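You operate a simulated robot arm through the tools that you are given. There is no shell and no other tool. Be economical: measure what you need, move in short steps, check, and stop when the job is done.

Carry out the task below with a simulated robot arm. There is one attempt and no reset: what you move stays moved.

Task
Put the dish from the top of the tray bench in the bottom of the sink. Close the right drawer. Put the jar on the top of the small bench away on the lower shelf of the work table. Open the upper drawer. Any order will do. Set down upright: jar.

It is judged by the outcome, as a careful person would: the job done as asked, and still so three seconds after it is handed in. It fails if anything else is knocked over, pushed out of place, dropped, spilled or broken.

Robot
A 6-joint arm with a two-finger gripper on a trunk, on a base that drives. Base frame: it is fixed to the floor where the robot stands at the start and does not move with it; the origin is under the middle of the robot, x ahead of it, y to its left, z up; the surface under the hand at the start is at about z = 0.9. Units: m, degrees, N and s.
With the tool pointing down near the work surface it reaches from about 0.24 to 0.48 m from the robot's upright axis, wherever it stands. Its first joint turns from -115.0 to 115.0 degrees. Places, roughly: bottom of the sink [0.6, 3.2, 0.7]; dish (8x8x4 cm) [0.5, 0.1, 0.9]; jar [-3.25, -1, 0.75]; lower shelf of the work table [-4.2, 3.4, 0.1]; right drawer [-1.6, -0.7, 0.8]; upper drawer [-1.9, 3.5, 0.8]. Payload 2.1 kg.
The tool frame sits at the grasp point between the pads (the TCP): z along the fingers, y along the line on which they close. The tips reach 0.02 m beyond it. Largest opening 0.1 m; the body of the gripper starts 0.063 m behind the TCP.
Orientation is told as [roll, pitch, yaw] about the base's x, y, z axes, in that order, counted from this pose: with the fingers straight down and closing along the base's y, the tool's x points along the base's -x, its y along +y and its z along -z.

Tools
- The arm moves only by the tool move_arm. Its argument "series" is a list of rows, each a list of 2 entries, a list of its own where there are three numbers: the shift along the tool's x, y, z in m, then the turn, a rotation vector about the tool's x, y, z in degrees. In form: [[[tx, ty, tz], [wx, wy, wz]], ...]. A call has 1 to 20 rows; each row is the pose to reach, as a shift and turn from the pose commanded when the call began, along the tool's axes at that moment. "jaw" is the opening, from 0 (shut) to 1 (fully open), set as the call begins (left out, the last holds). A row lasts 0.2 s, in which the tool goes at most 0.05 m and 8.6 degrees; a call with a longer step from one row to the next is refused whole, and so is a gripper value outside its range. A pose out of reach is approached as far as the arm can. The call stops where the force on the tool passes 40 N (or 10 N more than at its start, if that is more) or the arm is blocked; 0.2 s more then pass. Each finger travels about 0.153 m/s and halts on what it meets, pressing with about 32 N; the grip force reading is that of the motor and also rises with nothing between the fingers. The clock runs only during rows and for 0.2 s after the last one: add rows that repeat a pose to give the fingers time. The reply holds the time, the measured pose of the TCP, the force on the tool along the base axes, the opening and the grip force, in the units named above and with some noise, with the torque about the TCP (base axes, N m) and any sound that the robot's microphone picked up.
- Cameras (640 x 400 px; columns grow to the right, rows downward): "scene" is now at [0.0139, 0.0978, 1.6065]; the picture's right is [-0.32, -0.95, 0.00], its down [-0.66, 0.22, -0.72] and it looks along [0.68, -0.23, -0.70] (base axes); focal length 286 px, centre (320, 200). "wrist" rides on the gripper at [0.07, -0.018, -0.099] in the tool frame; the picture's right is [0.26, 0.97, 0.00], its down [-0.75, 0.20, -0.63] and it looks along [-0.61, 0.16, 0.78] (tool axes); focal length 230 px, centre (320, 200). There is no depth. A picture from a camera that has moved, and an enlarged one, comes with that camera's place and axes in the base frame and with its lens. The place of the scene camera against the robot may be out by one fixed shift of up to 0.025 m in any direction.
- camera(camera): a new picture of that camera. The clock stands still meanwhile.
- lift_body(by): slides the trunk up (or, below 0, down) by that many m; the arm and the scene camera ride with it, the base frame stays. It gives what a move gives, with no picture.
- roll_base(legs): drives the robot by 1 to 6 legs, each [ahead, turn to the left] in m and degrees, along the robot's own axes; the way and the turn of a leg run together, so that a leg with both is an arc; at most 1.5 m and 180 degrees a leg. The arm and the cameras ride along, it lands a little off, and it stops where it bumps. It gives what a move gives.
- aim_head(pan, tilt): turns the head with the scene camera to pan (to the left, within 155 degrees either way) and tilt (down, from -29 to 69), counted from straight ahead of the robot. It gives what a move gives.
- zoom(camera, box): a new picture of the part [left, top, right, bottom] of that camera's present view, enlarged. The clock stands still meanwhile.
- sign_off(): hands the job in; it is judged then, once.

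Go step by step. Nothing tells you exact positions but the pictures and the camera data: compare them with the known pose of the tool, close in by small moves and look again before you grip or let go. The budget is 165 turns and 112 pictures, counting those below and the enlarged ones. Unless the task says otherwise, let go and move clear before handing in, and close with one line.

The tools are called after ">>>" by a JSON object that holds its "op" and its "data". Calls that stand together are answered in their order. move_arm: Moves the arm, as the interface text tells. Its arguments: {"type":"object","properties":{"series":{"type":"array","items":{"type":"array"}},"jaw":{"type":"number"}},"required":["series"]} The other tools are called the same way: lift_body (by) slides the trunk up or down; roll_base (legs) drives the base; aim_head (pan, tilt) turns the head that bears the scene camera; camera (camera) takes a picture; zoom (camera, box) takes an enlarged picture of a part of a camera's view; sign_off () hands the job in.

At the start:

```text
time_s: 0.0
ee_pos: [0.3674, -0.0783, 1.2262]
ee_rot: [0.0, 0.0, 0.0]
wrist_force: [0.3, -0.2, 0.0]
wrist_torque: [-0.03, -0.01, -0.03]
opening: 0.0999
finger_force: 0.0
trunk travel left (down, up): [-0.81, 0.18]
robot x, y, heading: [0.0005, -0.0002, -0.0]
head pan, tilt: [-18.4, 44.3]
```

scene: 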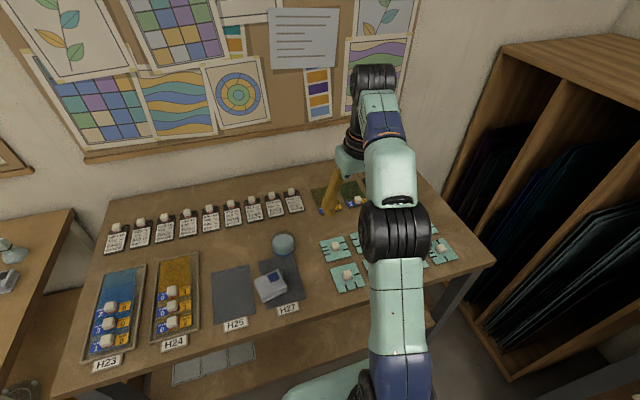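
wrist: 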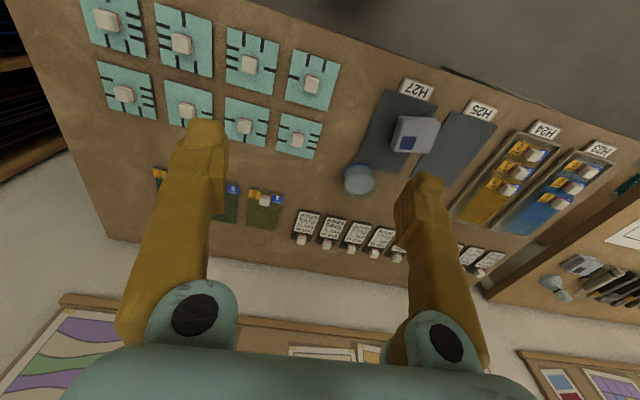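

I see the tray bench with a bluish round object and a grey box near it; I take the round one to be the dish, but I'll zoom in to check first.

>>> {"op": "zoom", "data": {"camera": "scene", "box": [200, 210, 360, 310]}}

>>> {"op": "zoom", "data": {"camera": "wrist", "box": [320, 80, 480, 220]}}

```text
4.00 times, centred on (280, 260) of scene
camera zoom: at [0.0139, 0.0978, 1.6065], right [-0.32, -0.95, 0.0], down [-0.66, 0.22, -0.72], along [0.68, -0.23, -0.7], focal length 1143 px, centre (480, -40)
```

zoom: 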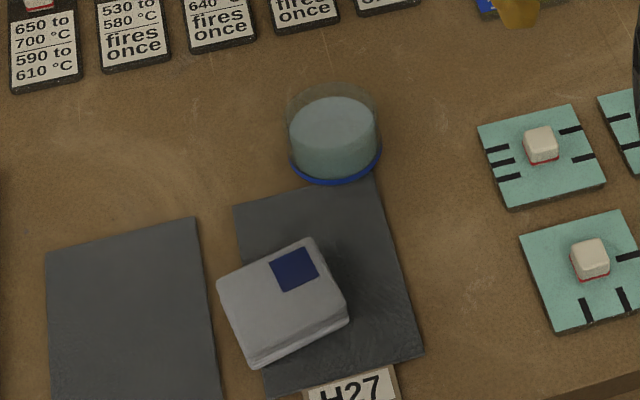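

```text
2.86 times, centred on (400, 150) of wrist
camera zoom: at [0.2971, -0.0977, 1.3256], right [-0.26, 0.97, 0.0], down [0.75, 0.2, 0.63], along [0.61, 0.16, -0.78], focal length 657 px, centre (91, 343)
```

zoom: 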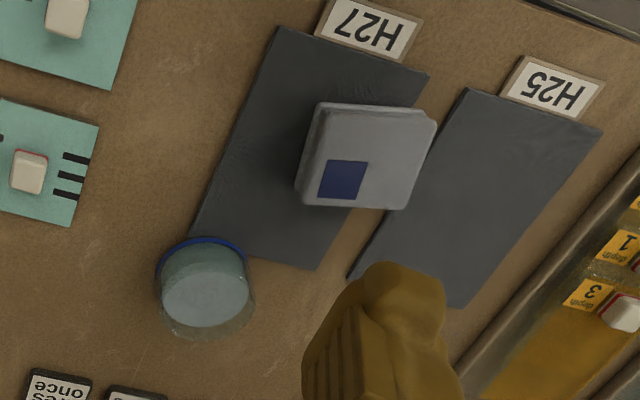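

The round glass dish is at about (0.54, 0.05) and best fits the listed place. Before acting I look round the room to plan the driving.

>>> {"op": "aim_head", "data": {"pan": 75, "tilt": 15}}

>>> {"op": "camera", "data": {"camera": "scene"}}

>>> {"op": "aim_head", "data": {"pan": 140, "tilt": 15}}

>>> {"op": "camera", "data": {"camera": "scene"}}

>>> {"op": "aim_head", "data": {"pan": -150, "tilt": 15}}

>>> {"op": "camera", "data": {"camera": "scene"}}

```text
time_s: 1.7
ee_pos: [0.3679, -0.0773, 1.2239]
ee_rot: [0.0, 0.1, 0.0]
wrist_force: [0.4, -0.2, 0.1]
wrist_torque: [-0.03, 0.03, -0.03]
opening: 0.1
finger_force: 0.1
trunk travel left (down, up): [-0.81, 0.18]
robot x, y, heading: [-0.0027, 0.0009, -0.0]
head pan, tilt: [75.0, 15.0]
```

```text
107 pictures are left
camera scene: at [-0.0396, 0.2139, 1.6522], right [0.97, -0.26, 0.0], down [-0.07, -0.25, -0.97], along [0.25, 0.93, -0.26], focal length 286 px, centre (320, 200)
```

scene: 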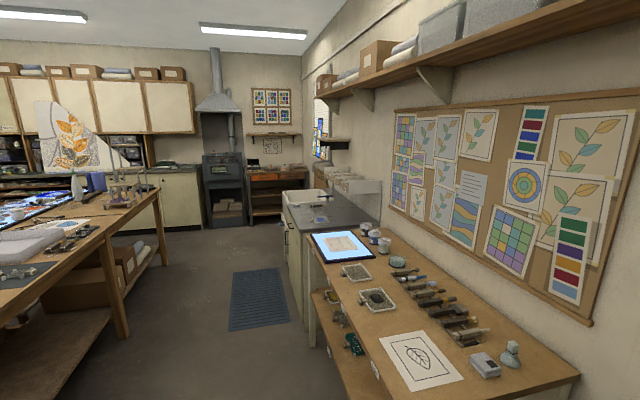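

```text
time_s: 3.0
ee_pos: [0.367, -0.0782, 1.2252]
ee_rot: [0.0, 0.0, 0.0]
wrist_force: [-0.5, 0.4, 0.2]
wrist_torque: [0.0, 0.0, 0.03]
opening: 0.0997
finger_force: 0.1
trunk travel left (down, up): [-0.81, 0.18]
robot x, y, heading: [0.0008, -0.0002, -0.2]
head pan, tilt: [140.0, 15.0]
```

```text
106 pictures are left
camera scene: at [-0.1353, 0.1838, 1.6523], right [0.64, 0.77, 0.0], down [0.2, -0.17, -0.97], along [-0.74, 0.62, -0.26], focal length 286 px, centre (320, 200)
```

scene: 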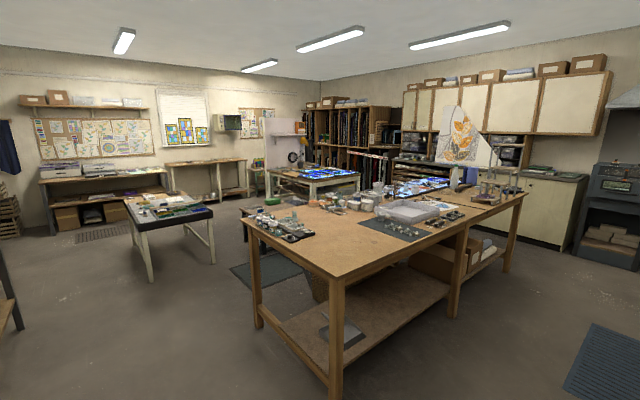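

```text
time_s: 7.0
ee_pos: [0.3669, -0.0784, 1.2255]
ee_rot: [0.0, 0.1, 0.0]
wrist_force: [-0.2, 0.1, 0.1]
wrist_torque: [-0.02, 0.0, -0.01]
opening: 0.0999
finger_force: 0.0
trunk travel left (down, up): [-0.81, 0.18]
robot x, y, heading: [0.0022, 0.0013, 0.1]
head pan, tilt: [-150.0, 15.0]
```

```text
105 pictures are left
camera scene: at [-0.1447, 0.0769, 1.6523], right [-0.5, 0.87, 0.0], down [0.22, 0.13, -0.97], along [-0.84, -0.48, -0.26], focal length 286 px, centre (320, 200)
```

scene: 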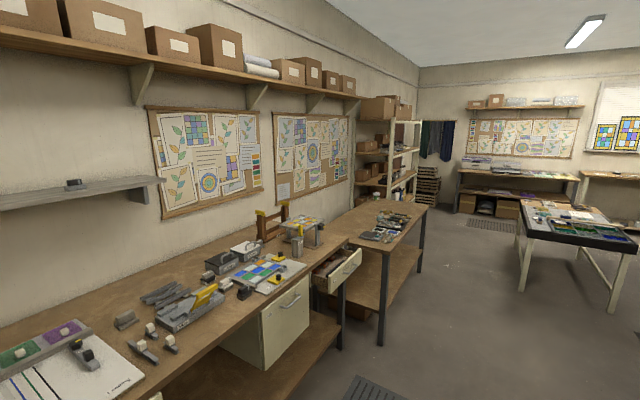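

Room layout noted. Now I drive ahead a little so that the dish comes within arm reach and look at it closer.

>>> {"op": "roll_base", "data": {"legs": [[0.1, 0]]}}

>>> {"op": "aim_head", "data": {"pan": 0, "tilt": 50}}

>>> {"op": "camera", "data": {"camera": "scene"}}

>>> {"op": "camera", "data": {"camera": "wrist"}}

```text
time_s: 8.2
ee_pos: [0.4552, -0.0774, 1.2308]
ee_rot: [0.0, -0.5, -0.1]
wrist_force: [-1.3, 0.5, 1.4]
wrist_torque: [-0.03, -0.04, 0.0]
opening: 0.0997
finger_force: 0.1
trunk travel left (down, up): [-0.81, 0.18]
robot x, y, heading: [0.1027, -0.0027, 0.0]
head pan, tilt: [-150.0, 15.0]
```

```text
time_s: 10.5
ee_pos: [0.4667, -0.0767, 1.226]
ee_rot: [0.1, -0.1, -0.1]
wrist_force: [0.2, -0.5, -0.2]
wrist_torque: [0.03, 0.01, -0.03]
opening: 0.0999
finger_force: 0.1
trunk travel left (down, up): [-0.81, 0.18]
robot x, y, heading: [0.0998, -0.0016, 0.0]
head pan, tilt: [0.0, 50.0]
```

```text
104 pictures are left
camera scene: at [0.1129, 0.1236, 1.5986], right [0.0, -1.0, 0.0], down [-0.77, 0.0, -0.64], along [0.64, 0.0, -0.77], focal length 286 px, centre (320, 200)
```

scene: 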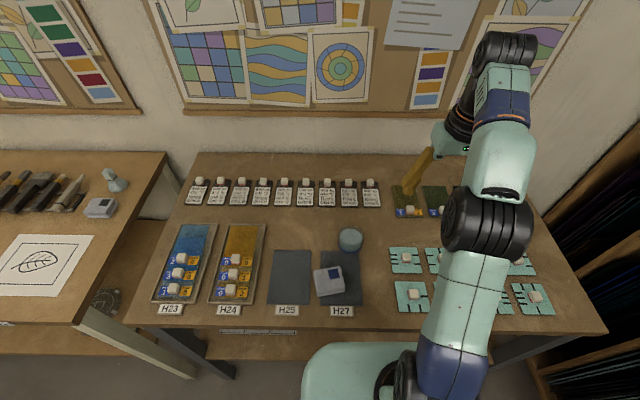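

```text
103 pictures are left
camera wrist: at [0.3958, -0.0979, 1.3264], right [-0.26, 0.97, 0.0], down [0.75, 0.2, 0.63], along [0.61, 0.16, -0.78], focal length 230 px, centre (320, 200)
```

wrist: 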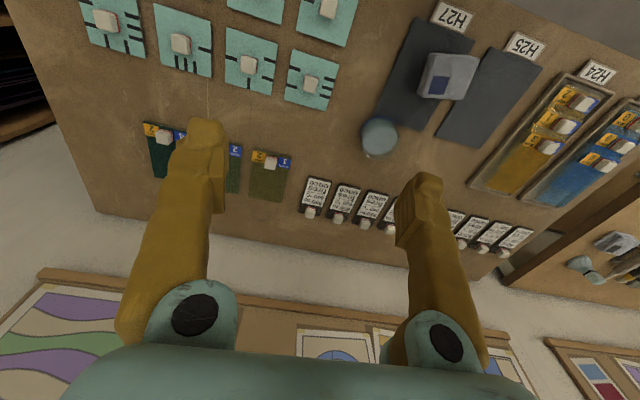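

The dish is at about (0.54, 0.055), now within reach. I move the open gripper over it and look again.

>>> {"op": "move_arm", "data": {"series": [[[-0.012, 0.022, 0.027], [0, 0, 0]], [[-0.024, 0.044, 0.054], [0, 0, 0]], [[-0.037, 0.066, 0.081], [0, 0, 0]], [[-0.049, 0.088, 0.108], [0, 0, 0]], [[-0.061, 0.11, 0.135], [0, 0, 0]], [[-0.073, 0.132, 0.166], [0, 0, 0]]], "jaw": 1}}

>>> {"op": "camera", "data": {"camera": "wrist"}}

>>> {"op": "zoom", "data": {"camera": "scene", "box": [290, 190, 410, 290]}}

```text
time_s: 11.9
ee_pos: [0.5412, 0.0528, 1.0589]
ee_rot: [-0.2, 0.0, 0.0]
wrist_force: [-0.2, 0.8, -0.4]
wrist_torque: [-0.02, -0.02, 0.02]
opening: 0.0999
finger_force: 0.0
trunk travel left (down, up): [-0.81, 0.18]
robot x, y, heading: [0.1031, 0.0015, 0.1]
head pan, tilt: [0.0, 50.0]
```

```text
102 pictures are left
camera wrist: at [0.4708, 0.0341, 1.1599], right [-0.26, 0.97, 0.0], down [0.75, 0.2, 0.63], along [0.61, 0.16, -0.78], focal length 230 px, centre (320, 200)
```

wrist: 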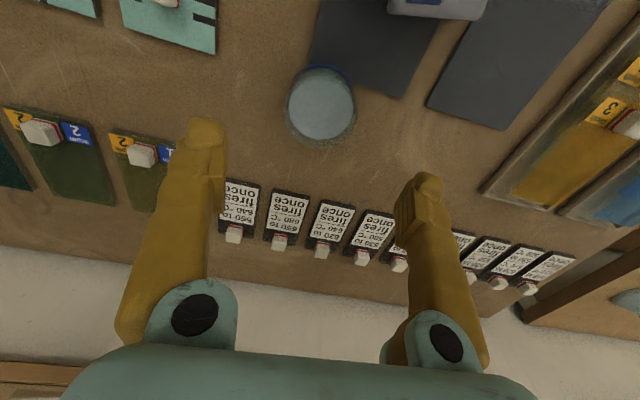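

```text
4.00 times, centred on (350, 240) of scene
camera zoom: at [0.1144, 0.1249, 1.5984], right [0.0, -1.0, 0.0], down [-0.77, 0.0, -0.64], along [0.64, 0.0, -0.77], focal length 1143 px, centre (200, 40)
```

zoom: 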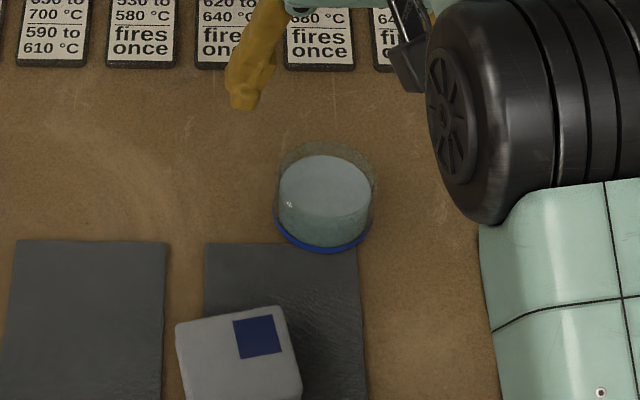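

The round glass dish lies right under the gripper, about 7 cm wide. I lower to about z 0.955 first, then check.

>>> {"op": "move_arm", "data": {"series": [[[0.001, 0, 0.035], [0, 0, 0]], [[0.002, 0, 0.07], [0, 0, 0]], [[0.003, 0, 0.1], [0, 0, 0]], [[0.003, 0, 0.1], [0, 0, 0]]]}}

>>> {"op": "camera", "data": {"camera": "wrist"}}

>>> {"op": "zoom", "data": {"camera": "scene", "box": [290, 190, 410, 290]}}

```text
time_s: 12.9
ee_pos: [0.5376, 0.0534, 0.9604]
ee_rot: [0.0, -0.1, -0.1]
wrist_force: [0.5, -0.8, -0.1]
wrist_torque: [0.03, 0.01, 0.01]
opening: 0.1003
finger_force: 0.1
trunk travel left (down, up): [-0.81, 0.18]
robot x, y, heading: [0.1023, -0.0005, -0.0]
head pan, tilt: [0.0, 50.0]
```

```text
100 pictures are left
camera wrist: at [0.4671, 0.0343, 1.06], right [-0.26, 0.97, 0.0], down [0.75, 0.2, 0.63], along [0.61, 0.16, -0.78], focal length 230 px, centre (320, 200)
```

wrist: 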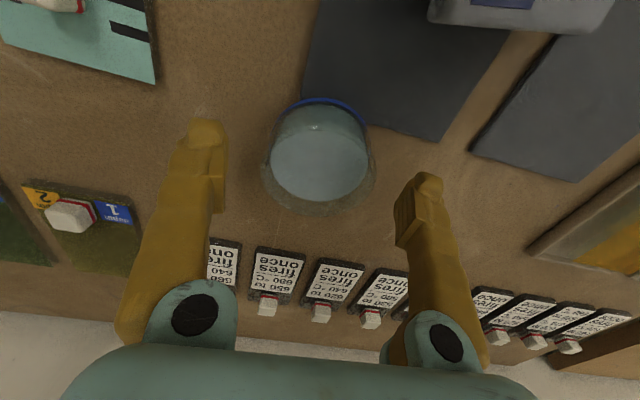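

```text
4.00 times, centred on (350, 240) of scene
camera zoom: at [0.1128, 0.1238, 1.5985], right [0.0, -1.0, 0.0], down [-0.77, 0.0, -0.64], along [0.64, 0.0, -0.77], focal length 1143 px, centre (200, 40)
```

zoom: 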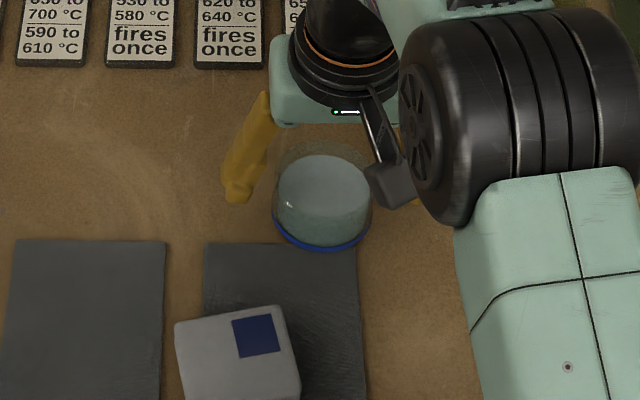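

The dish sits centred between the fingers. I lower to about z 0.926 and close.

>>> {"op": "move_arm", "data": {"series": [[[-0.002, 0, 0.017], [0, 0, 0]], [[-0.003, 0, 0.034], [0, 0, 0]], [[-0.003, 0, 0.034], [0, 0, 0]]]}}

>>> {"op": "move_arm", "data": {"series": [[[0, 0, 0], [0, 0, 0]], [[0, 0, 0], [0, 0, 0]], [[0, 0, 0], [0, 0, 0]]], "jaw": 0}}

>>> {"op": "camera", "data": {"camera": "wrist"}}

```text
time_s: 13.7
ee_pos: [0.5411, 0.0546, 0.9263]
ee_rot: [0.0, -0.1, 0.0]
wrist_force: [-0.1, -0.5, 0.1]
wrist_torque: [0.0, 0.0, 0.0]
opening: 0.1001
finger_force: 0.0
trunk travel left (down, up): [-0.81, 0.18]
robot x, y, heading: [0.0985, -0.0001, -0.0]
head pan, tilt: [0.0, 50.0]
```

```text
time_s: 14.5
ee_pos: [0.541, 0.0545, 0.9266]
ee_rot: [0.0, -0.1, 0.1]
wrist_force: [0.1, 0.6, 1.2]
wrist_torque: [-0.01, 0.01, 0.02]
opening: 0.0737
finger_force: 32.3
trunk travel left (down, up): [-0.81, 0.18]
robot x, y, heading: [0.0984, 0.0021, 0.2]
head pan, tilt: [0.0, 50.0]
```

```text
98 pictures are left
camera wrist: at [0.4704, 0.0349, 1.026], right [-0.26, 0.97, 0.0], down [0.75, 0.2, 0.63], along [0.61, 0.16, -0.78], focal length 230 px, centre (320, 200)
```

wrist: 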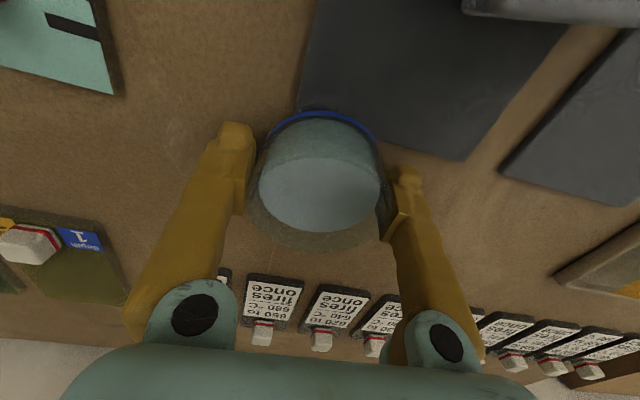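

The dish is gripped (7.4 cm). I lift it gently straight up.

>>> {"op": "move_arm", "data": {"series": [[[0, 0, -0.01], [0, 0, 0]], [[0, 0, -0.035], [0, 0, 0]], [[0, 0, -0.065], [0, 0, 0]], [[0, 0, -0.095], [0, 0, 0]], [[0, 0, -0.125], [0, 0, 0]], [[0, 0, -0.15], [0, 0, 0]], [[0, 0, -0.165], [0, 0, 0]], [[0.03, 0, -0.17], [0, 0, 0]], [[0.06, 0, -0.17], [0, 0, 0]], [[0.09, 0, -0.17], [0, 0, 0]], [[0.11, 0, -0.17], [0, 0, 0]]]}}

>>> {"op": "camera", "data": {"camera": "wrist"}}

>>> {"op": "camera", "data": {"camera": "scene"}}

```text
time_s: 16.9
ee_pos: [0.4278, 0.0543, 1.0971]
ee_rot: [-0.1, -0.1, 0.1]
wrist_force: [-0.7, 0.3, -2.0]
wrist_torque: [0.02, 0.02, 0.02]
opening: 0.0734
finger_force: 32.0
trunk travel left (down, up): [-0.81, 0.18]
robot x, y, heading: [0.1003, 0.0026, -0.0]
head pan, tilt: [0.0, 50.0]
```

```text
97 pictures are left
camera wrist: at [0.3578, 0.0348, 1.1974], right [-0.26, 0.97, 0.0], down [0.75, 0.2, 0.63], along [0.61, 0.16, -0.78], focal length 230 px, centre (320, 200)
```

wrist: 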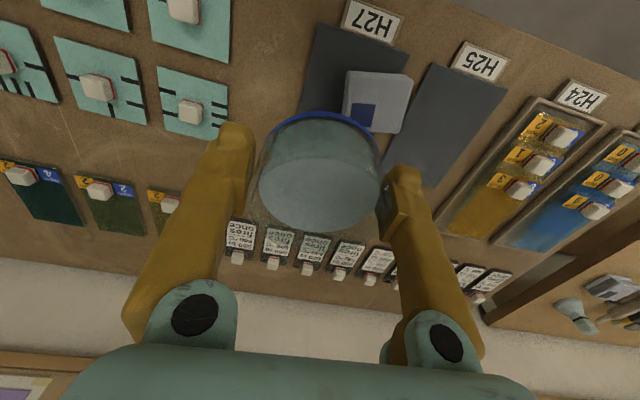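

```text
96 pictures are left
camera scene: at [0.1118, 0.1237, 1.5986], right [0.0, -1.0, 0.0], down [-0.77, 0.0, -0.64], along [0.64, 0.0, -0.77], focal length 286 px, centre (320, 200)
```

scene: 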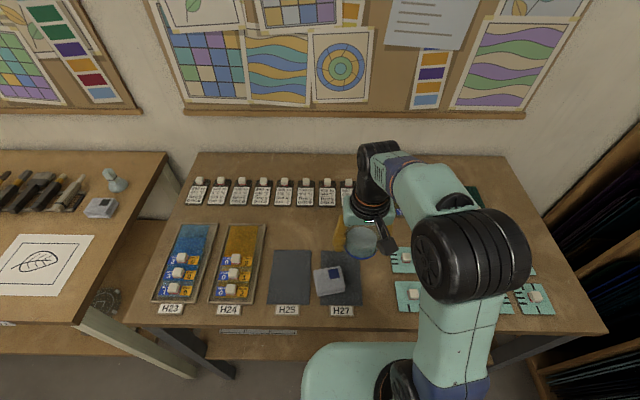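

The dish is held securely and level. I back off, turn left and drive along the aisle toward the sink, looking as I go.

>>> {"op": "roll_base", "data": {"legs": [[-0.45, 0], [0, 90], [1.3, 0], [1.2, 0]]}}

>>> {"op": "aim_head", "data": {"pan": -45, "tilt": 30}}

>>> {"op": "camera", "data": {"camera": "scene"}}

>>> {"op": "camera", "data": {"camera": "wrist"}}

```text
time_s: 35.1
ee_pos: [-0.3815, 2.7803, 1.0965]
ee_rot: [-0.1, -0.2, 89.6]
wrist_force: [0.3, -1.1, -2.0]
wrist_torque: [0.02, 0.0, -0.01]
opening: 0.0732
finger_force: 31.9
trunk travel left (down, up): [-0.81, 0.18]
robot x, y, heading: [-0.3316, 2.451, 89.5]
head pan, tilt: [0.0, 50.0]
```

```text
time_s: 36.2
ee_pos: [-0.3815, 2.7814, 1.0976]
ee_rot: [-0.1, -0.1, 89.6]
wrist_force: [-0.4, -0.2, -1.9]
wrist_torque: [0.01, 0.01, 0.02]
opening: 0.0733
finger_force: 32.1
trunk travel left (down, up): [-0.81, 0.18]
robot x, y, heading: [-0.33, 2.4517, 89.3]
head pan, tilt: [-45.0, 30.0]
```

```text
95 pictures are left
camera scene: at [-0.4088, 2.4394, 1.628], right [0.7, -0.71, 0.0], down [-0.36, -0.35, -0.87], along [0.62, 0.61, -0.5], focal length 286 px, centre (320, 200)
```

scene: 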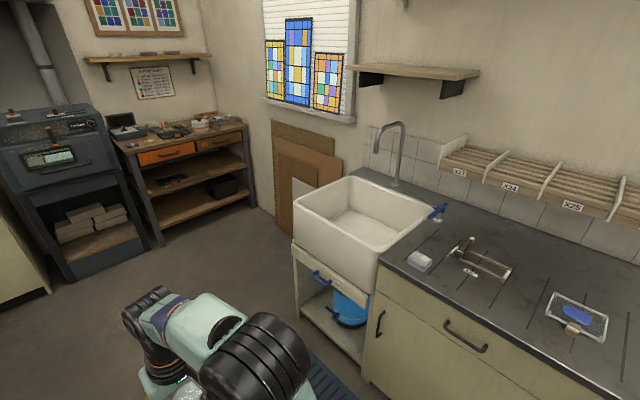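

```text
94 pictures are left
camera wrist: at [-0.3635, 2.7097, 1.197], right [-0.97, -0.25, 0.0], down [-0.2, 0.75, 0.63], along [-0.16, 0.61, -0.78], focal length 230 px, centre (320, 200)
```

wrist: 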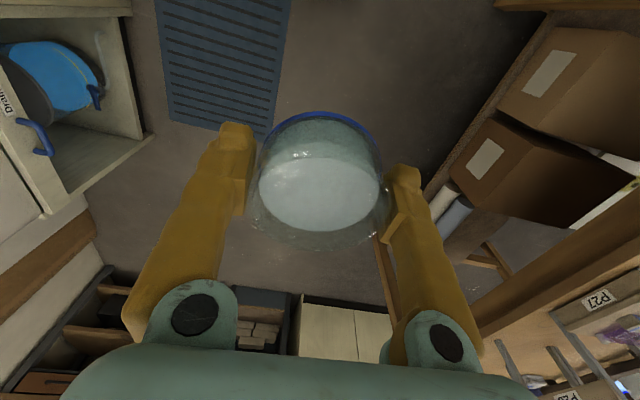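

The sink rim spans roughly x 0.3–0.73, y 2.85–3.35. I drive on to y≈3.07, turn right to face it and look down into it.

>>> {"op": "roll_base", "data": {"legs": [[0.62, 0], [0, -89.5]]}}

>>> {"op": "aim_head", "data": {"pan": 0, "tilt": 45}}

>>> {"op": "camera", "data": {"camera": "scene"}}

>>> {"op": "camera", "data": {"camera": "wrist"}}

```text
time_s: 43.5
ee_pos: [0.0047, 3.1297, 1.0974]
ee_rot: [0.0, -0.1, 0.4]
wrist_force: [-0.2, 0.3, -1.4]
wrist_torque: [0.01, 0.0, 0.0]
opening: 0.0729
finger_force: 31.9
trunk travel left (down, up): [-0.81, 0.18]
robot x, y, heading: [-0.3257, 3.0702, 0.6]
head pan, tilt: [-45.0, 30.0]
```

```text
time_s: 44.6
ee_pos: [0.0046, 3.1296, 1.0972]
ee_rot: [0.1, -0.1, 0.4]
wrist_force: [-0.6, -0.1, -2.8]
wrist_torque: [0.01, 0.03, 0.03]
opening: 0.0728
finger_force: 31.7
trunk travel left (down, up): [-0.81, 0.18]
robot x, y, heading: [-0.3256, 3.069, 0.5]
head pan, tilt: [0.0, 45.0]
```

```text
93 pictures are left
camera scene: at [-0.3078, 3.1964, 1.6055], right [0.01, -1.0, 0.0], down [-0.71, 0.0, -0.71], along [0.71, 0.0, -0.71], focal length 286 px, centre (320, 200)
```

scene: 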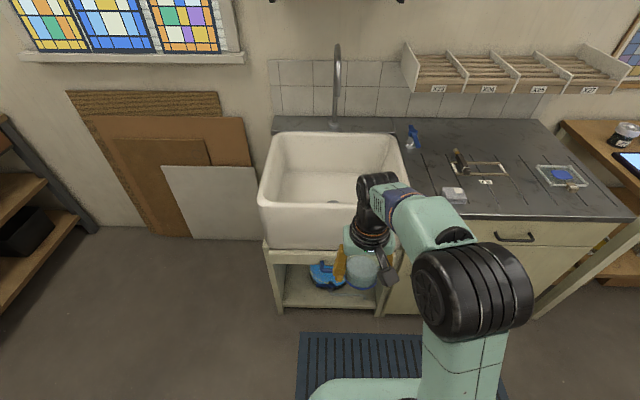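

```text
92 pictures are left
camera wrist: at [-0.0655, 3.1091, 1.1971], right [-0.26, 0.96, 0.0], down [0.75, 0.21, 0.63], along [0.61, 0.17, -0.78], focal length 230 px, centre (320, 200)
```

wrist: 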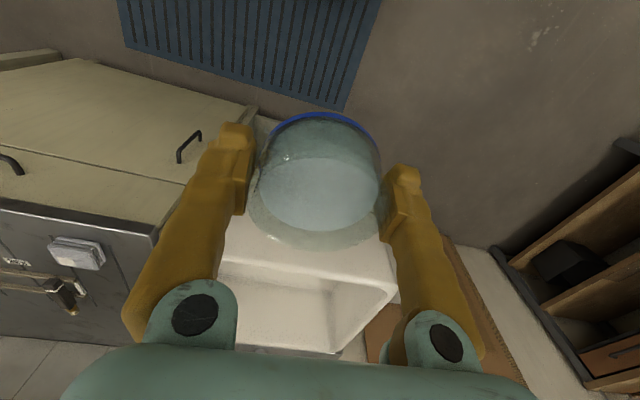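

The sink is straight ahead (y 2.91–3.39, front rim x≈0.33). I drive up to it in two steps, with the dish still well above the rim.

>>> {"op": "roll_base", "data": {"legs": [[0.25, 0], [0.11, 0]]}}

>>> {"op": "camera", "data": {"camera": "scene"}}

```text
time_s: 47.2
ee_pos: [0.3464, 3.1346, 1.1006]
ee_rot: [0.0, -0.9, 0.7]
wrist_force: [0.9, -0.3, -2.6]
wrist_torque: [0.05, 0.11, -0.01]
opening: 0.0729
finger_force: 32.2
trunk travel left (down, up): [-0.81, 0.18]
robot x, y, heading: [0.0332, 3.0763, 0.4]
head pan, tilt: [0.0, 45.0]
```

```text
91 pictures are left
camera scene: at [0.0476, 3.2005, 1.6051], right [0.01, -1.0, 0.0], down [-0.71, -0.01, -0.71], along [0.71, 0.01, -0.71], focal length 286 px, centre (320, 200)
```

scene: 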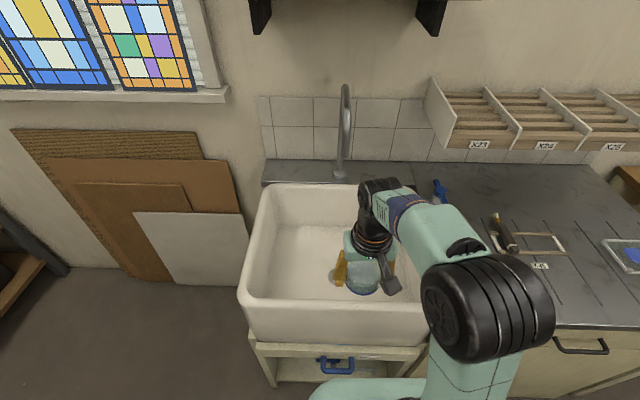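

No bump; robot at x≈0.03. I now extend the arm to x≈0.50 over the sink, then look.

>>> {"op": "move_arm", "data": {"series": [[[-0.03, 0, 0], [0, 0, 0]], [[-0.06, 0.005, 0], [0, 0, 0]], [[-0.09, 0.01, 0], [0, 0, 0]], [[-0.12, 0.01, 0.0], [0, 0, 0]], [[-0.14, 0.01, 0.02], [0, 0, 0]], [[-0.14, 0.01, 0.05], [0, 0, 0]], [[-0.14, 0.01, 0.08], [0, 0, 0]]]}}

>>> {"op": "camera", "data": {"camera": "scene"}}

>>> {"op": "camera", "data": {"camera": "wrist"}}

```text
time_s: 48.8
ee_pos: [0.4864, 3.1472, 1.0242]
ee_rot: [0.0, -1.0, 0.7]
wrist_force: [-0.5, 0.1, -1.5]
wrist_torque: [0.0, 0.0, -0.03]
opening: 0.0728
finger_force: 31.6
trunk travel left (down, up): [-0.81, 0.18]
robot x, y, heading: [0.031, 3.0758, 0.5]
head pan, tilt: [0.0, 45.0]
```

```text
90 pictures are left
camera scene: at [0.0489, 3.2006, 1.6054], right [0.01, -1.0, 0.0], down [-0.71, -0.01, -0.71], along [0.71, 0.01, -0.71], focal length 286 px, centre (320, 200)
```

scene: 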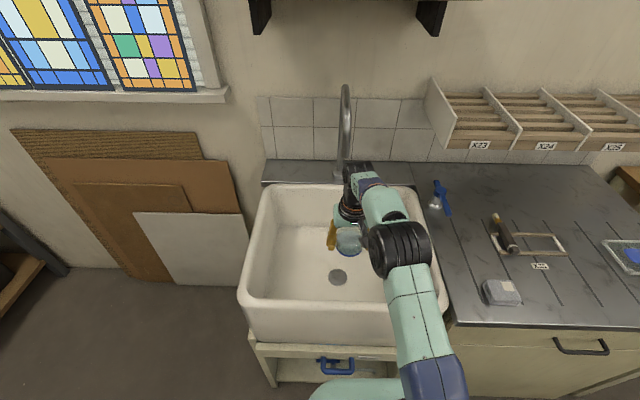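

```text
89 pictures are left
camera wrist: at [0.415, 3.1265, 1.1232], right [-0.27, 0.96, 0.0], down [0.74, 0.21, 0.64], along [0.62, 0.17, -0.77], focal length 230 px, centre (320, 200)
```

wrist: 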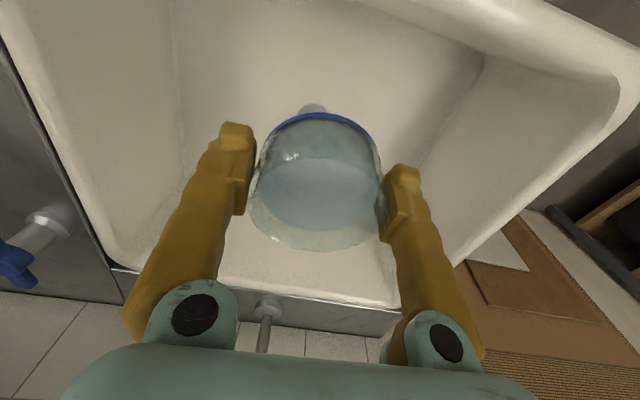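

The sink's drain is visible, the dish hangs over the sink floor just in front of it. I lower in steps, watching the arm's clearance over the rim.

>>> {"op": "move_arm", "data": {"series": [[[0, 0.0, 0.03], [0, 0.5, 0]], [[-0.005, 0.0, 0.06], [0, 1, 0]], [[-0.01, 0.0, 0.09], [0, 1, 0]], [[-0.015, 0.0, 0.12], [0, 1, 0]]]}}

>>> {"op": "camera", "data": {"camera": "scene"}}

```text
time_s: 49.8
ee_pos: [0.503, 3.1447, 0.9038]
ee_rot: [0.1, 0.1, 0.7]
wrist_force: [0.1, 0.8, -2.4]
wrist_torque: [0.03, 0.04, -0.01]
opening: 0.0729
finger_force: 31.6
trunk travel left (down, up): [-0.81, 0.18]
robot x, y, heading: [0.0274, 3.0775, 0.7]
head pan, tilt: [0.0, 45.0]
```

```text
88 pictures are left
camera scene: at [0.049, 3.2005, 1.6054], right [0.01, -1.0, 0.0], down [-0.71, -0.01, -0.71], along [0.71, 0.01, -0.71], focal length 286 px, centre (320, 200)
```

scene: 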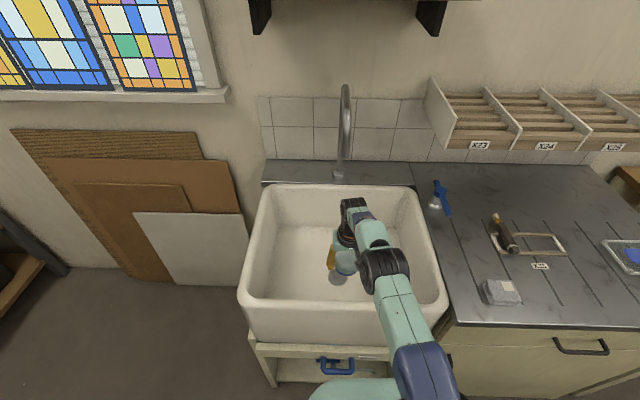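

The elbow is the part to watch over the front rim. I continue lowering with the arm alone, in small steps, and check.

>>> {"op": "move_arm", "data": {"series": [[[0, 0.0, 0.025], [0, 0, 0]], [[0, 0.0, 0.05], [0, 0, 0]], [[0, 0.0, 0.075], [0, 0, 0]]]}}

>>> {"op": "camera", "data": {"camera": "scene"}}

>>> {"op": "camera", "data": {"camera": "wrist"}}

```text
time_s: 50.6
ee_pos: [0.4943, 3.1442, 0.8407]
ee_rot: [0.0, 0.1, 0.7]
wrist_force: [-0.3, -0.5, -1.0]
wrist_torque: [-0.05, 0.0, 0.02]
opening: 0.073
finger_force: 31.7
out of reach, approached as far as the arm can: row 2, 3
trunk travel left (down, up): [-0.81, 0.18]
robot x, y, heading: [0.0314, 3.0789, 0.5]
head pan, tilt: [0.0, 45.0]
```

```text
87 pictures are left
camera scene: at [0.0478, 3.2005, 1.6055], right [0.01, -1.0, 0.0], down [-0.71, -0.01, -0.71], along [0.71, 0.01, -0.71], focal length 286 px, centre (320, 200)
```

scene: 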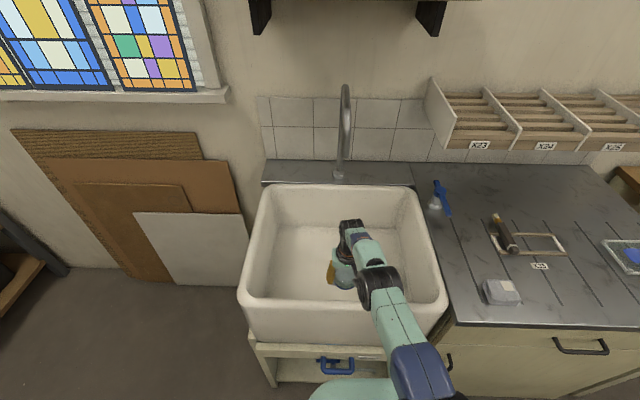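

```text
86 pictures are left
camera wrist: at [0.4238, 3.124, 0.9403], right [-0.27, 0.96, 0.0], down [0.75, 0.21, 0.63], along [0.61, 0.17, -0.78], focal length 230 px, centre (320, 200)
```

wrist: 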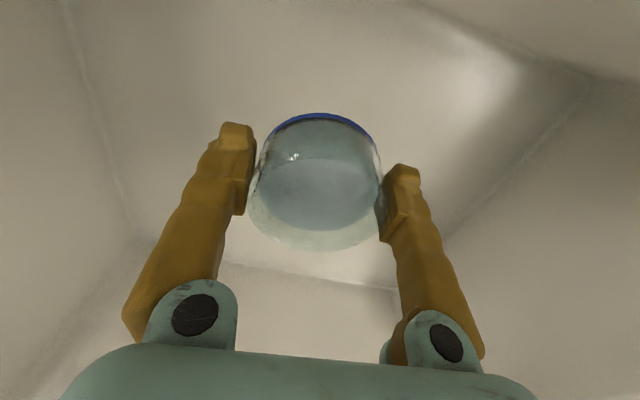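

The rim is at about z 0.89, front x≈0.39, so I want a bit more room from the front wall. I creep ahead 5 cm with the dish inside the sink (far from any wall), then shift.

>>> {"op": "roll_base", "data": {"legs": [[0.06, 0]]}}

>>> {"op": "move_arm", "data": {"series": [[[0, 0.03, -0.015], [0, 0, 0]], [[0, 0.055, -0.015], [0, 0, 0]], [[0, 0.055, -0.015], [0, 0, 0]]]}}

>>> {"op": "camera", "data": {"camera": "scene"}}

>>> {"op": "camera", "data": {"camera": "wrist"}}

```text
time_s: 51.6
ee_pos: [0.5517, 3.1463, 0.8446]
ee_rot: [0.0, -0.4, 0.8]
wrist_force: [-0.7, 0.2, -1.2]
wrist_torque: [-0.03, -0.06, 0.02]
opening: 0.073
finger_force: 32.3
trunk travel left (down, up): [-0.81, 0.18]
robot x, y, heading: [0.0905, 3.0803, 0.5]
head pan, tilt: [0.0, 45.0]
```

```text
time_s: 52.4
ee_pos: [0.5487, 3.1983, 0.8582]
ee_rot: [0.0, -0.1, 0.7]
wrist_force: [0.1, -0.2, -1.8]
wrist_torque: [0.06, 0.0, 0.04]
opening: 0.0728
finger_force: 31.9
out of reach, approached as far as the arm can: row 2, 3
trunk travel left (down, up): [-0.81, 0.18]
robot x, y, heading: [0.095, 3.0751, 0.6]
head pan, tilt: [0.0, 45.0]
```

```text
85 pictures are left
camera scene: at [0.1095, 3.2004, 1.6055], right [0.01, -1.0, 0.0], down [-0.71, -0.01, -0.71], along [0.71, 0.01, -0.71], focal length 286 px, centre (320, 200)
```

scene: 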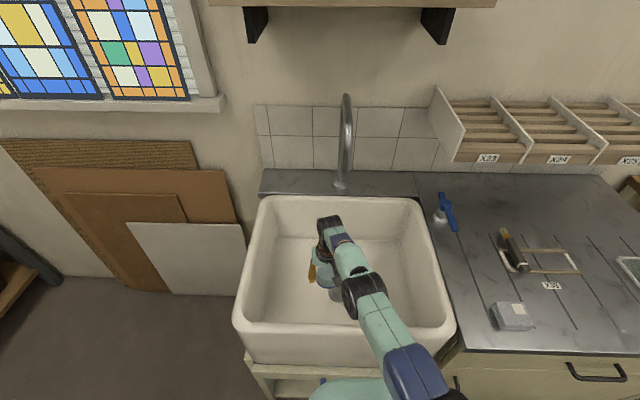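

```text
84 pictures are left
camera wrist: at [0.4784, 3.1775, 0.958], right [-0.27, 0.96, 0.0], down [0.75, 0.21, 0.63], along [0.61, 0.17, -0.78], focal length 230 px, centre (320, 200)
```

wrist: 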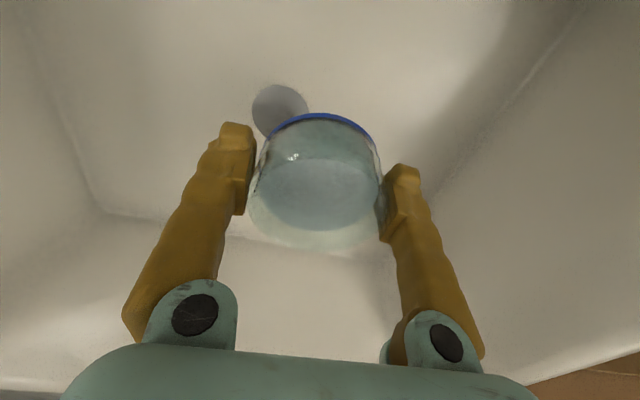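

The drain is at (0.57, 3.155); I shift the dish slightly away from it, then lower the trunk 8 cm and look.

>>> {"op": "move_arm", "data": {"series": [[[0.008, 0.01, 0], [0, 0, 0]], [[0.015, 0.02, 0.0], [0, 0, 0]], [[0.015, 0.02, 0.0], [0, 0, 0]]]}}

>>> {"op": "lift_body", "data": {"by": -0.08}}

>>> {"op": "camera", "data": {"camera": "scene"}}

>>> {"op": "camera", "data": {"camera": "wrist"}}

```text
time_s: 53.2
ee_pos: [0.5391, 3.2212, 0.8558]
ee_rot: [-0.1, -0.1, 0.8]
wrist_force: [0.7, -0.3, -1.0]
wrist_torque: [0.02, -0.02, -0.04]
opening: 0.0727
finger_force: 31.8
out of reach, approached as far as the arm can: row 2, 3
trunk travel left (down, up): [-0.81, 0.18]
robot x, y, heading: [0.0915, 3.0754, 0.5]
head pan, tilt: [0.0, 45.0]
```

```text
time_s: 54.3
ee_pos: [0.5398, 3.2213, 0.7767]
ee_rot: [-0.1, -0.2, 0.7]
wrist_force: [-0.7, -0.3, -1.4]
wrist_torque: [0.03, -0.01, 0.0]
opening: 0.0729
finger_force: 32.7
trunk travel left (down, up): [-0.73, 0.26]
robot x, y, heading: [0.0944, 3.0778, 0.7]
head pan, tilt: [0.0, 45.0]
```

```text
83 pictures are left
camera scene: at [0.1086, 3.2012, 1.5254], right [0.01, -1.0, 0.0], down [-0.71, -0.01, -0.71], along [0.71, 0.01, -0.71], focal length 286 px, centre (320, 200)
```

scene: 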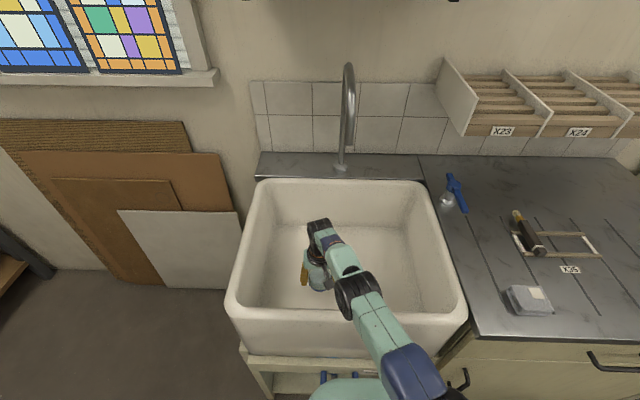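

```text
82 pictures are left
camera wrist: at [0.4697, 3.2009, 0.876], right [-0.27, 0.96, 0.0], down [0.75, 0.21, 0.63], along [0.61, 0.17, -0.78], focal length 230 px, centre (320, 200)
```

wrist: 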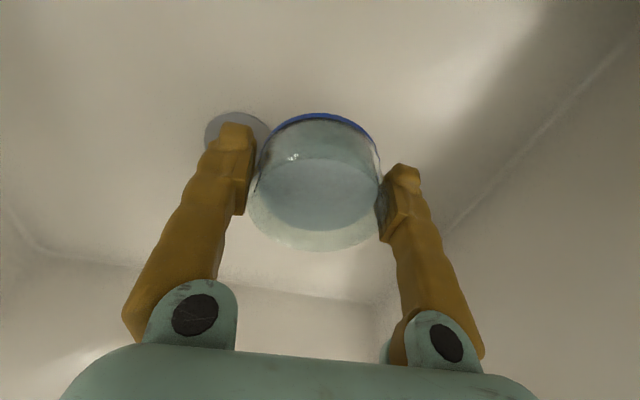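

Elbow still clears the rim. The floor is near z≈0.69–0.70; I lower 4 cm more, then in tiny steps watching the force.

>>> {"op": "lift_body", "data": {"by": -0.035}}

>>> {"op": "lift_body", "data": {"by": -0.008}}

>>> {"op": "camera", "data": {"camera": "wrist"}}

>>> {"op": "camera", "data": {"camera": "scene"}}

```text
time_s: 55.1
ee_pos: [0.5405, 3.2214, 0.7417]
ee_rot: [-0.1, -0.1, 0.7]
wrist_force: [-0.1, -0.4, -2.3]
wrist_torque: [0.02, -0.01, -0.04]
opening: 0.0727
finger_force: 31.6
trunk travel left (down, up): [-0.695, 0.295]
robot x, y, heading: [0.0906, 3.0734, 0.6]
head pan, tilt: [0.0, 45.0]
```

```text
time_s: 55.7
ee_pos: [0.539, 3.2211, 0.7329]
ee_rot: [-0.1, -0.1, 0.7]
wrist_force: [-0.9, 0.4, -1.2]
wrist_torque: [0.02, 0.0, 0.01]
opening: 0.0728
finger_force: 31.9
trunk travel left (down, up): [-0.687, 0.303]
robot x, y, heading: [0.0898, 3.0775, 0.5]
head pan, tilt: [0.0, 45.0]
```

```text
81 pictures are left
camera wrist: at [0.4697, 3.2009, 0.833], right [-0.27, 0.96, 0.0], down [0.75, 0.21, 0.63], along [0.61, 0.17, -0.78], focal length 230 px, centre (320, 200)
```

wrist: 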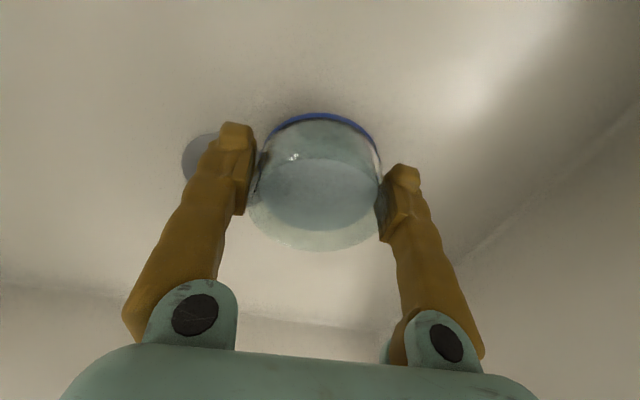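

```text
80 pictures are left
camera scene: at [0.1087, 3.2012, 1.4824], right [0.01, -1.0, 0.0], down [-0.71, -0.01, -0.71], along [0.71, 0.01, -0.71], focal length 286 px, centre (320, 200)
```

scene: 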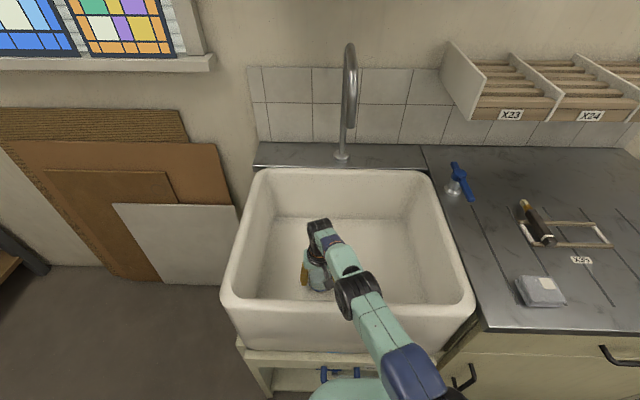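

Not touching yet. I continue down in small steps watching the force.

>>> {"op": "lift_body", "data": {"by": -0.004}}

>>> {"op": "lift_body", "data": {"by": -0.003}}

>>> {"op": "lift_body", "data": {"by": -0.003}}

>>> {"op": "camera", "data": {"camera": "wrist"}}

```text
time_s: 56.2
ee_pos: [0.5398, 3.2201, 0.7295]
ee_rot: [-0.1, -0.1, 0.7]
wrist_force: [0.5, 0.3, -1.7]
wrist_torque: [-0.01, 0.0, 0.01]
opening: 0.0724
finger_force: 31.6
trunk travel left (down, up): [-0.683, 0.307]
robot x, y, heading: [0.0912, 3.0778, 0.3]
head pan, tilt: [0.0, 45.0]
```

```text
time_s: 56.7
ee_pos: [0.5387, 3.2221, 0.7267]
ee_rot: [-0.1, 0.0, 0.7]
wrist_force: [-0.7, 0.0, -1.7]
wrist_torque: [0.0, -0.01, -0.01]
opening: 0.0725
finger_force: 32.4
trunk travel left (down, up): [-0.68, 0.31]
robot x, y, heading: [0.0934, 3.081, 0.6]
head pan, tilt: [0.0, 45.0]
```

```text
time_s: 57.3
ee_pos: [0.5393, 3.2217, 0.7224]
ee_rot: [0.0, -0.1, 0.7]
wrist_force: [0.0, -0.1, -2.0]
wrist_torque: [0.01, 0.0, 0.0]
opening: 0.0726
finger_force: 32.4
trunk travel left (down, up): [-0.677, 0.313]
robot x, y, heading: [0.0897, 3.0755, 0.6]
head pan, tilt: [0.0, 45.0]
```

```text
79 pictures are left
camera wrist: at [0.4697, 3.201, 0.823], right [-0.27, 0.96, 0.0], down [0.75, 0.21, 0.63], along [0.61, 0.17, -0.78], focal length 230 px, centre (320, 200)
```

wrist: 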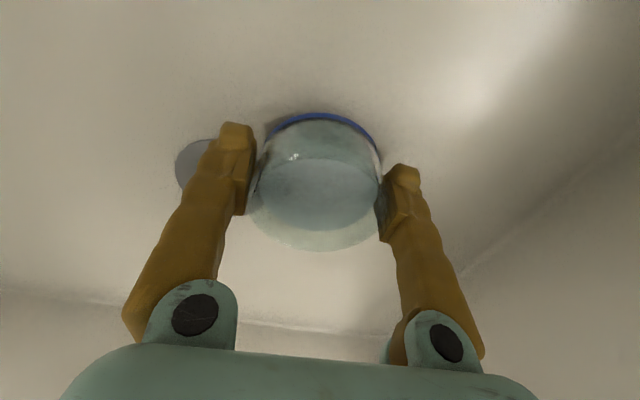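

The shadow is closing in on the dish's foot, so contact is near. Continue in 3 mm steps.

>>> {"op": "lift_body", "data": {"by": -0.004}}

>>> {"op": "lift_body", "data": {"by": -0.003}}

>>> {"op": "lift_body", "data": {"by": -0.003}}

>>> {"op": "camera", "data": {"camera": "wrist"}}

```text
time_s: 57.8
ee_pos: [0.5398, 3.2215, 0.7192]
ee_rot: [-0.1, -0.1, 0.7]
wrist_force: [-0.9, 0.4, -1.0]
wrist_torque: [-0.02, 0.01, 0.02]
opening: 0.0727
finger_force: 31.5
trunk travel left (down, up): [-0.673, 0.317]
robot x, y, heading: [0.0924, 3.0759, 0.5]
head pan, tilt: [0.0, 45.0]
```

```text
time_s: 58.3
ee_pos: [0.5402, 3.2222, 0.7166]
ee_rot: [-0.2, 0.0, 0.8]
wrist_force: [0.7, 0.1, -1.1]
wrist_torque: [0.02, -0.04, -0.01]
opening: 0.0728
finger_force: 32.1
trunk travel left (down, up): [-0.67, 0.32]
robot x, y, heading: [0.0914, 3.0754, 0.4]
head pan, tilt: [0.0, 45.0]
```

```text
time_s: 58.8
ee_pos: [0.5395, 3.2211, 0.7135]
ee_rot: [-0.1, -0.1, 0.7]
wrist_force: [-0.6, 0.6, -2.0]
wrist_torque: [0.0, 0.02, 0.04]
opening: 0.0727
finger_force: 31.7
trunk travel left (down, up): [-0.667, 0.323]
robot x, y, heading: [0.092, 3.0771, 0.5]
head pan, tilt: [0.0, 45.0]
```

```text
78 pictures are left
camera wrist: at [0.4697, 3.2009, 0.813], right [-0.27, 0.96, 0.0], down [0.75, 0.21, 0.63], along [0.61, 0.17, -0.78], focal length 230 px, centre (320, 200)
```

wrist: 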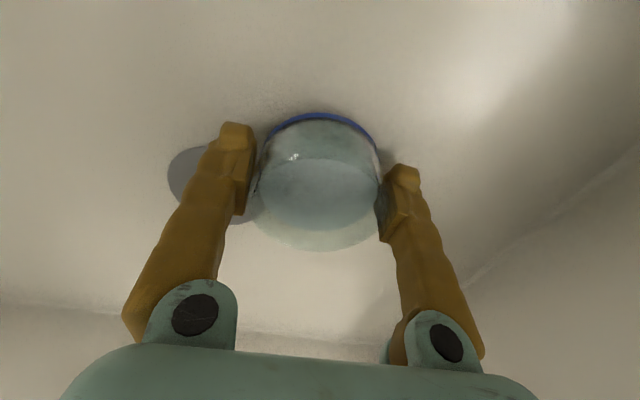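

Still free. Continue down.

>>> {"op": "lift_body", "data": {"by": -0.004}}

>>> {"op": "lift_body", "data": {"by": -0.004}}

>>> {"op": "lift_body", "data": {"by": -0.003}}

>>> {"op": "lift_body", "data": {"by": -0.003}}

>>> {"op": "camera", "data": {"camera": "wrist"}}

>>> {"op": "camera", "data": {"camera": "scene"}}

```text
time_s: 59.4
ee_pos: [0.5393, 3.2203, 0.7094]
ee_rot: [-0.1, -0.1, 0.6]
wrist_force: [0.2, 0.3, -1.3]
wrist_torque: [0.0, 0.01, -0.02]
opening: 0.0728
finger_force: 32.3
trunk travel left (down, up): [-0.663, 0.327]
robot x, y, heading: [0.0935, 3.0744, 0.6]
head pan, tilt: [0.0, 45.0]
```

```text
time_s: 59.9
ee_pos: [0.5393, 3.221, 0.7091]
ee_rot: [0.1, -0.6, 0.8]
wrist_force: [2.3, 0.8, 18.1]
wrist_torque: [0.0, -0.73, -0.01]
opening: 0.0726
finger_force: 31.8
trunk travel left (down, up): [-0.659, 0.331]
robot x, y, heading: [0.0922, 3.0772, 0.4]
head pan, tilt: [0.0, 45.0]
```

```text
time_s: 60.4
ee_pos: [0.5382, 3.2207, 0.7063]
ee_rot: [0.0, -0.6, 0.7]
wrist_force: [1.9, 2.9, 31.9]
wrist_torque: [0.05, -1.2, 0.05]
opening: 0.0733
finger_force: 32.0
trunk travel left (down, up): [-0.656, 0.334]
robot x, y, heading: [0.0921, 3.08, 0.4]
head pan, tilt: [0.0, 45.0]
```

```text
time_s: 60.9
ee_pos: [0.5357, 3.2212, 0.7028]
ee_rot: [0.0, -0.5, 0.9]
wrist_force: [-0.9, 3.5, 36.0]
wrist_torque: [-0.02, -1.27, 0.1]
opening: 0.0737
finger_force: 32.1
trunk travel left (down, up): [-0.653, 0.337]
robot x, y, heading: [0.0892, 3.0803, 0.6]
head pan, tilt: [0.0, 45.0]
```

```text
77 pictures are left
camera wrist: at [0.4653, 3.2004, 0.802], right [-0.27, 0.96, 0.0], down [0.74, 0.21, 0.64], along [0.61, 0.17, -0.77], focal length 230 px, centre (320, 200)
```

wrist: 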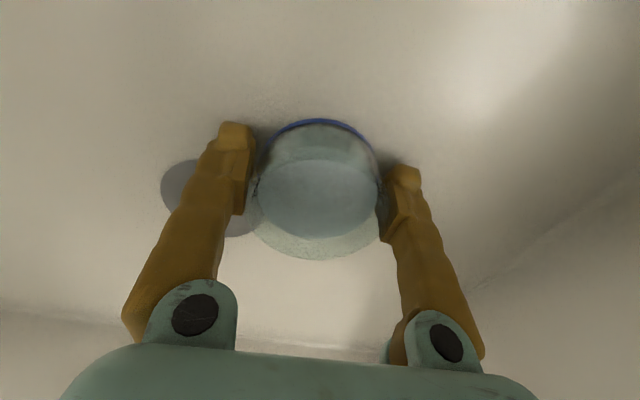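

```text
76 pictures are left
camera scene: at [0.1, 3.1995, 1.4488], right [0.01, -1.0, 0.0], down [-0.7, -0.01, -0.71], along [0.71, 0.01, -0.7], focal length 286 px, centre (320, 200)
```

scene: 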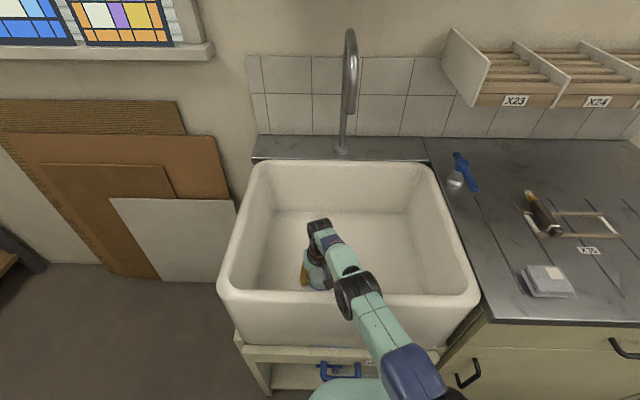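

The dish has met the sink floor (36 N). I ease off a few mm and then open the fingers just enough to let go.

>>> {"op": "lift_body", "data": {"by": 0.005}}

>>> {"op": "camera", "data": {"camera": "wrist"}}

```text
time_s: 61.5
ee_pos: [0.5377, 3.2198, 0.7029]
ee_rot: [-0.3, 0.1, 0.6]
wrist_force: [-4.0, 1.9, 5.3]
wrist_torque: [0.05, -0.16, 0.03]
opening: 0.074
finger_force: 31.6
trunk travel left (down, up): [-0.658, 0.332]
robot x, y, heading: [0.092, 3.0776, 0.6]
head pan, tilt: [0.0, 45.0]
```

```text
75 pictures are left
camera wrist: at [0.4671, 3.2007, 0.8033], right [-0.27, 0.96, 0.0], down [0.75, 0.21, 0.63], along [0.6, 0.17, -0.78], focal length 230 px, centre (320, 200)
```

wrist: 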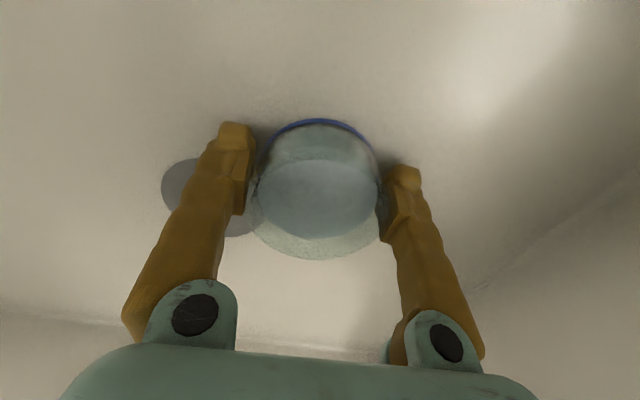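

Force is nearly gone; the dish rests on the floor. I open.

>>> {"op": "move_arm", "data": {"series": [[[0, 0, 0], [0, 0, 0]], [[0, 0, 0], [0, 0, 0]]], "jaw": 0.97}}

>>> {"op": "camera", "data": {"camera": "wrist"}}

```text
time_s: 62.1
ee_pos: [0.5394, 3.2209, 0.7029]
ee_rot: [-0.1, -0.1, 0.7]
wrist_force: [0.0, 0.9, 0.0]
wrist_torque: [-0.02, 0.02, 0.0]
opening: 0.0968
finger_force: 0.0
trunk travel left (down, up): [-0.658, 0.332]
robot x, y, heading: [0.0942, 3.0771, 0.7]
head pan, tilt: [0.0, 45.0]
```

```text
74 pictures are left
camera wrist: at [0.4695, 3.2007, 0.8039], right [-0.27, 0.96, 0.0], down [0.75, 0.21, 0.63], along [0.61, 0.17, -0.78], focal length 230 px, centre (320, 200)
```

wrist: 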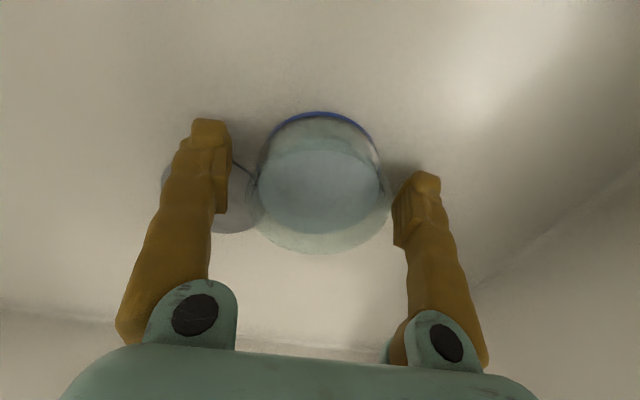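

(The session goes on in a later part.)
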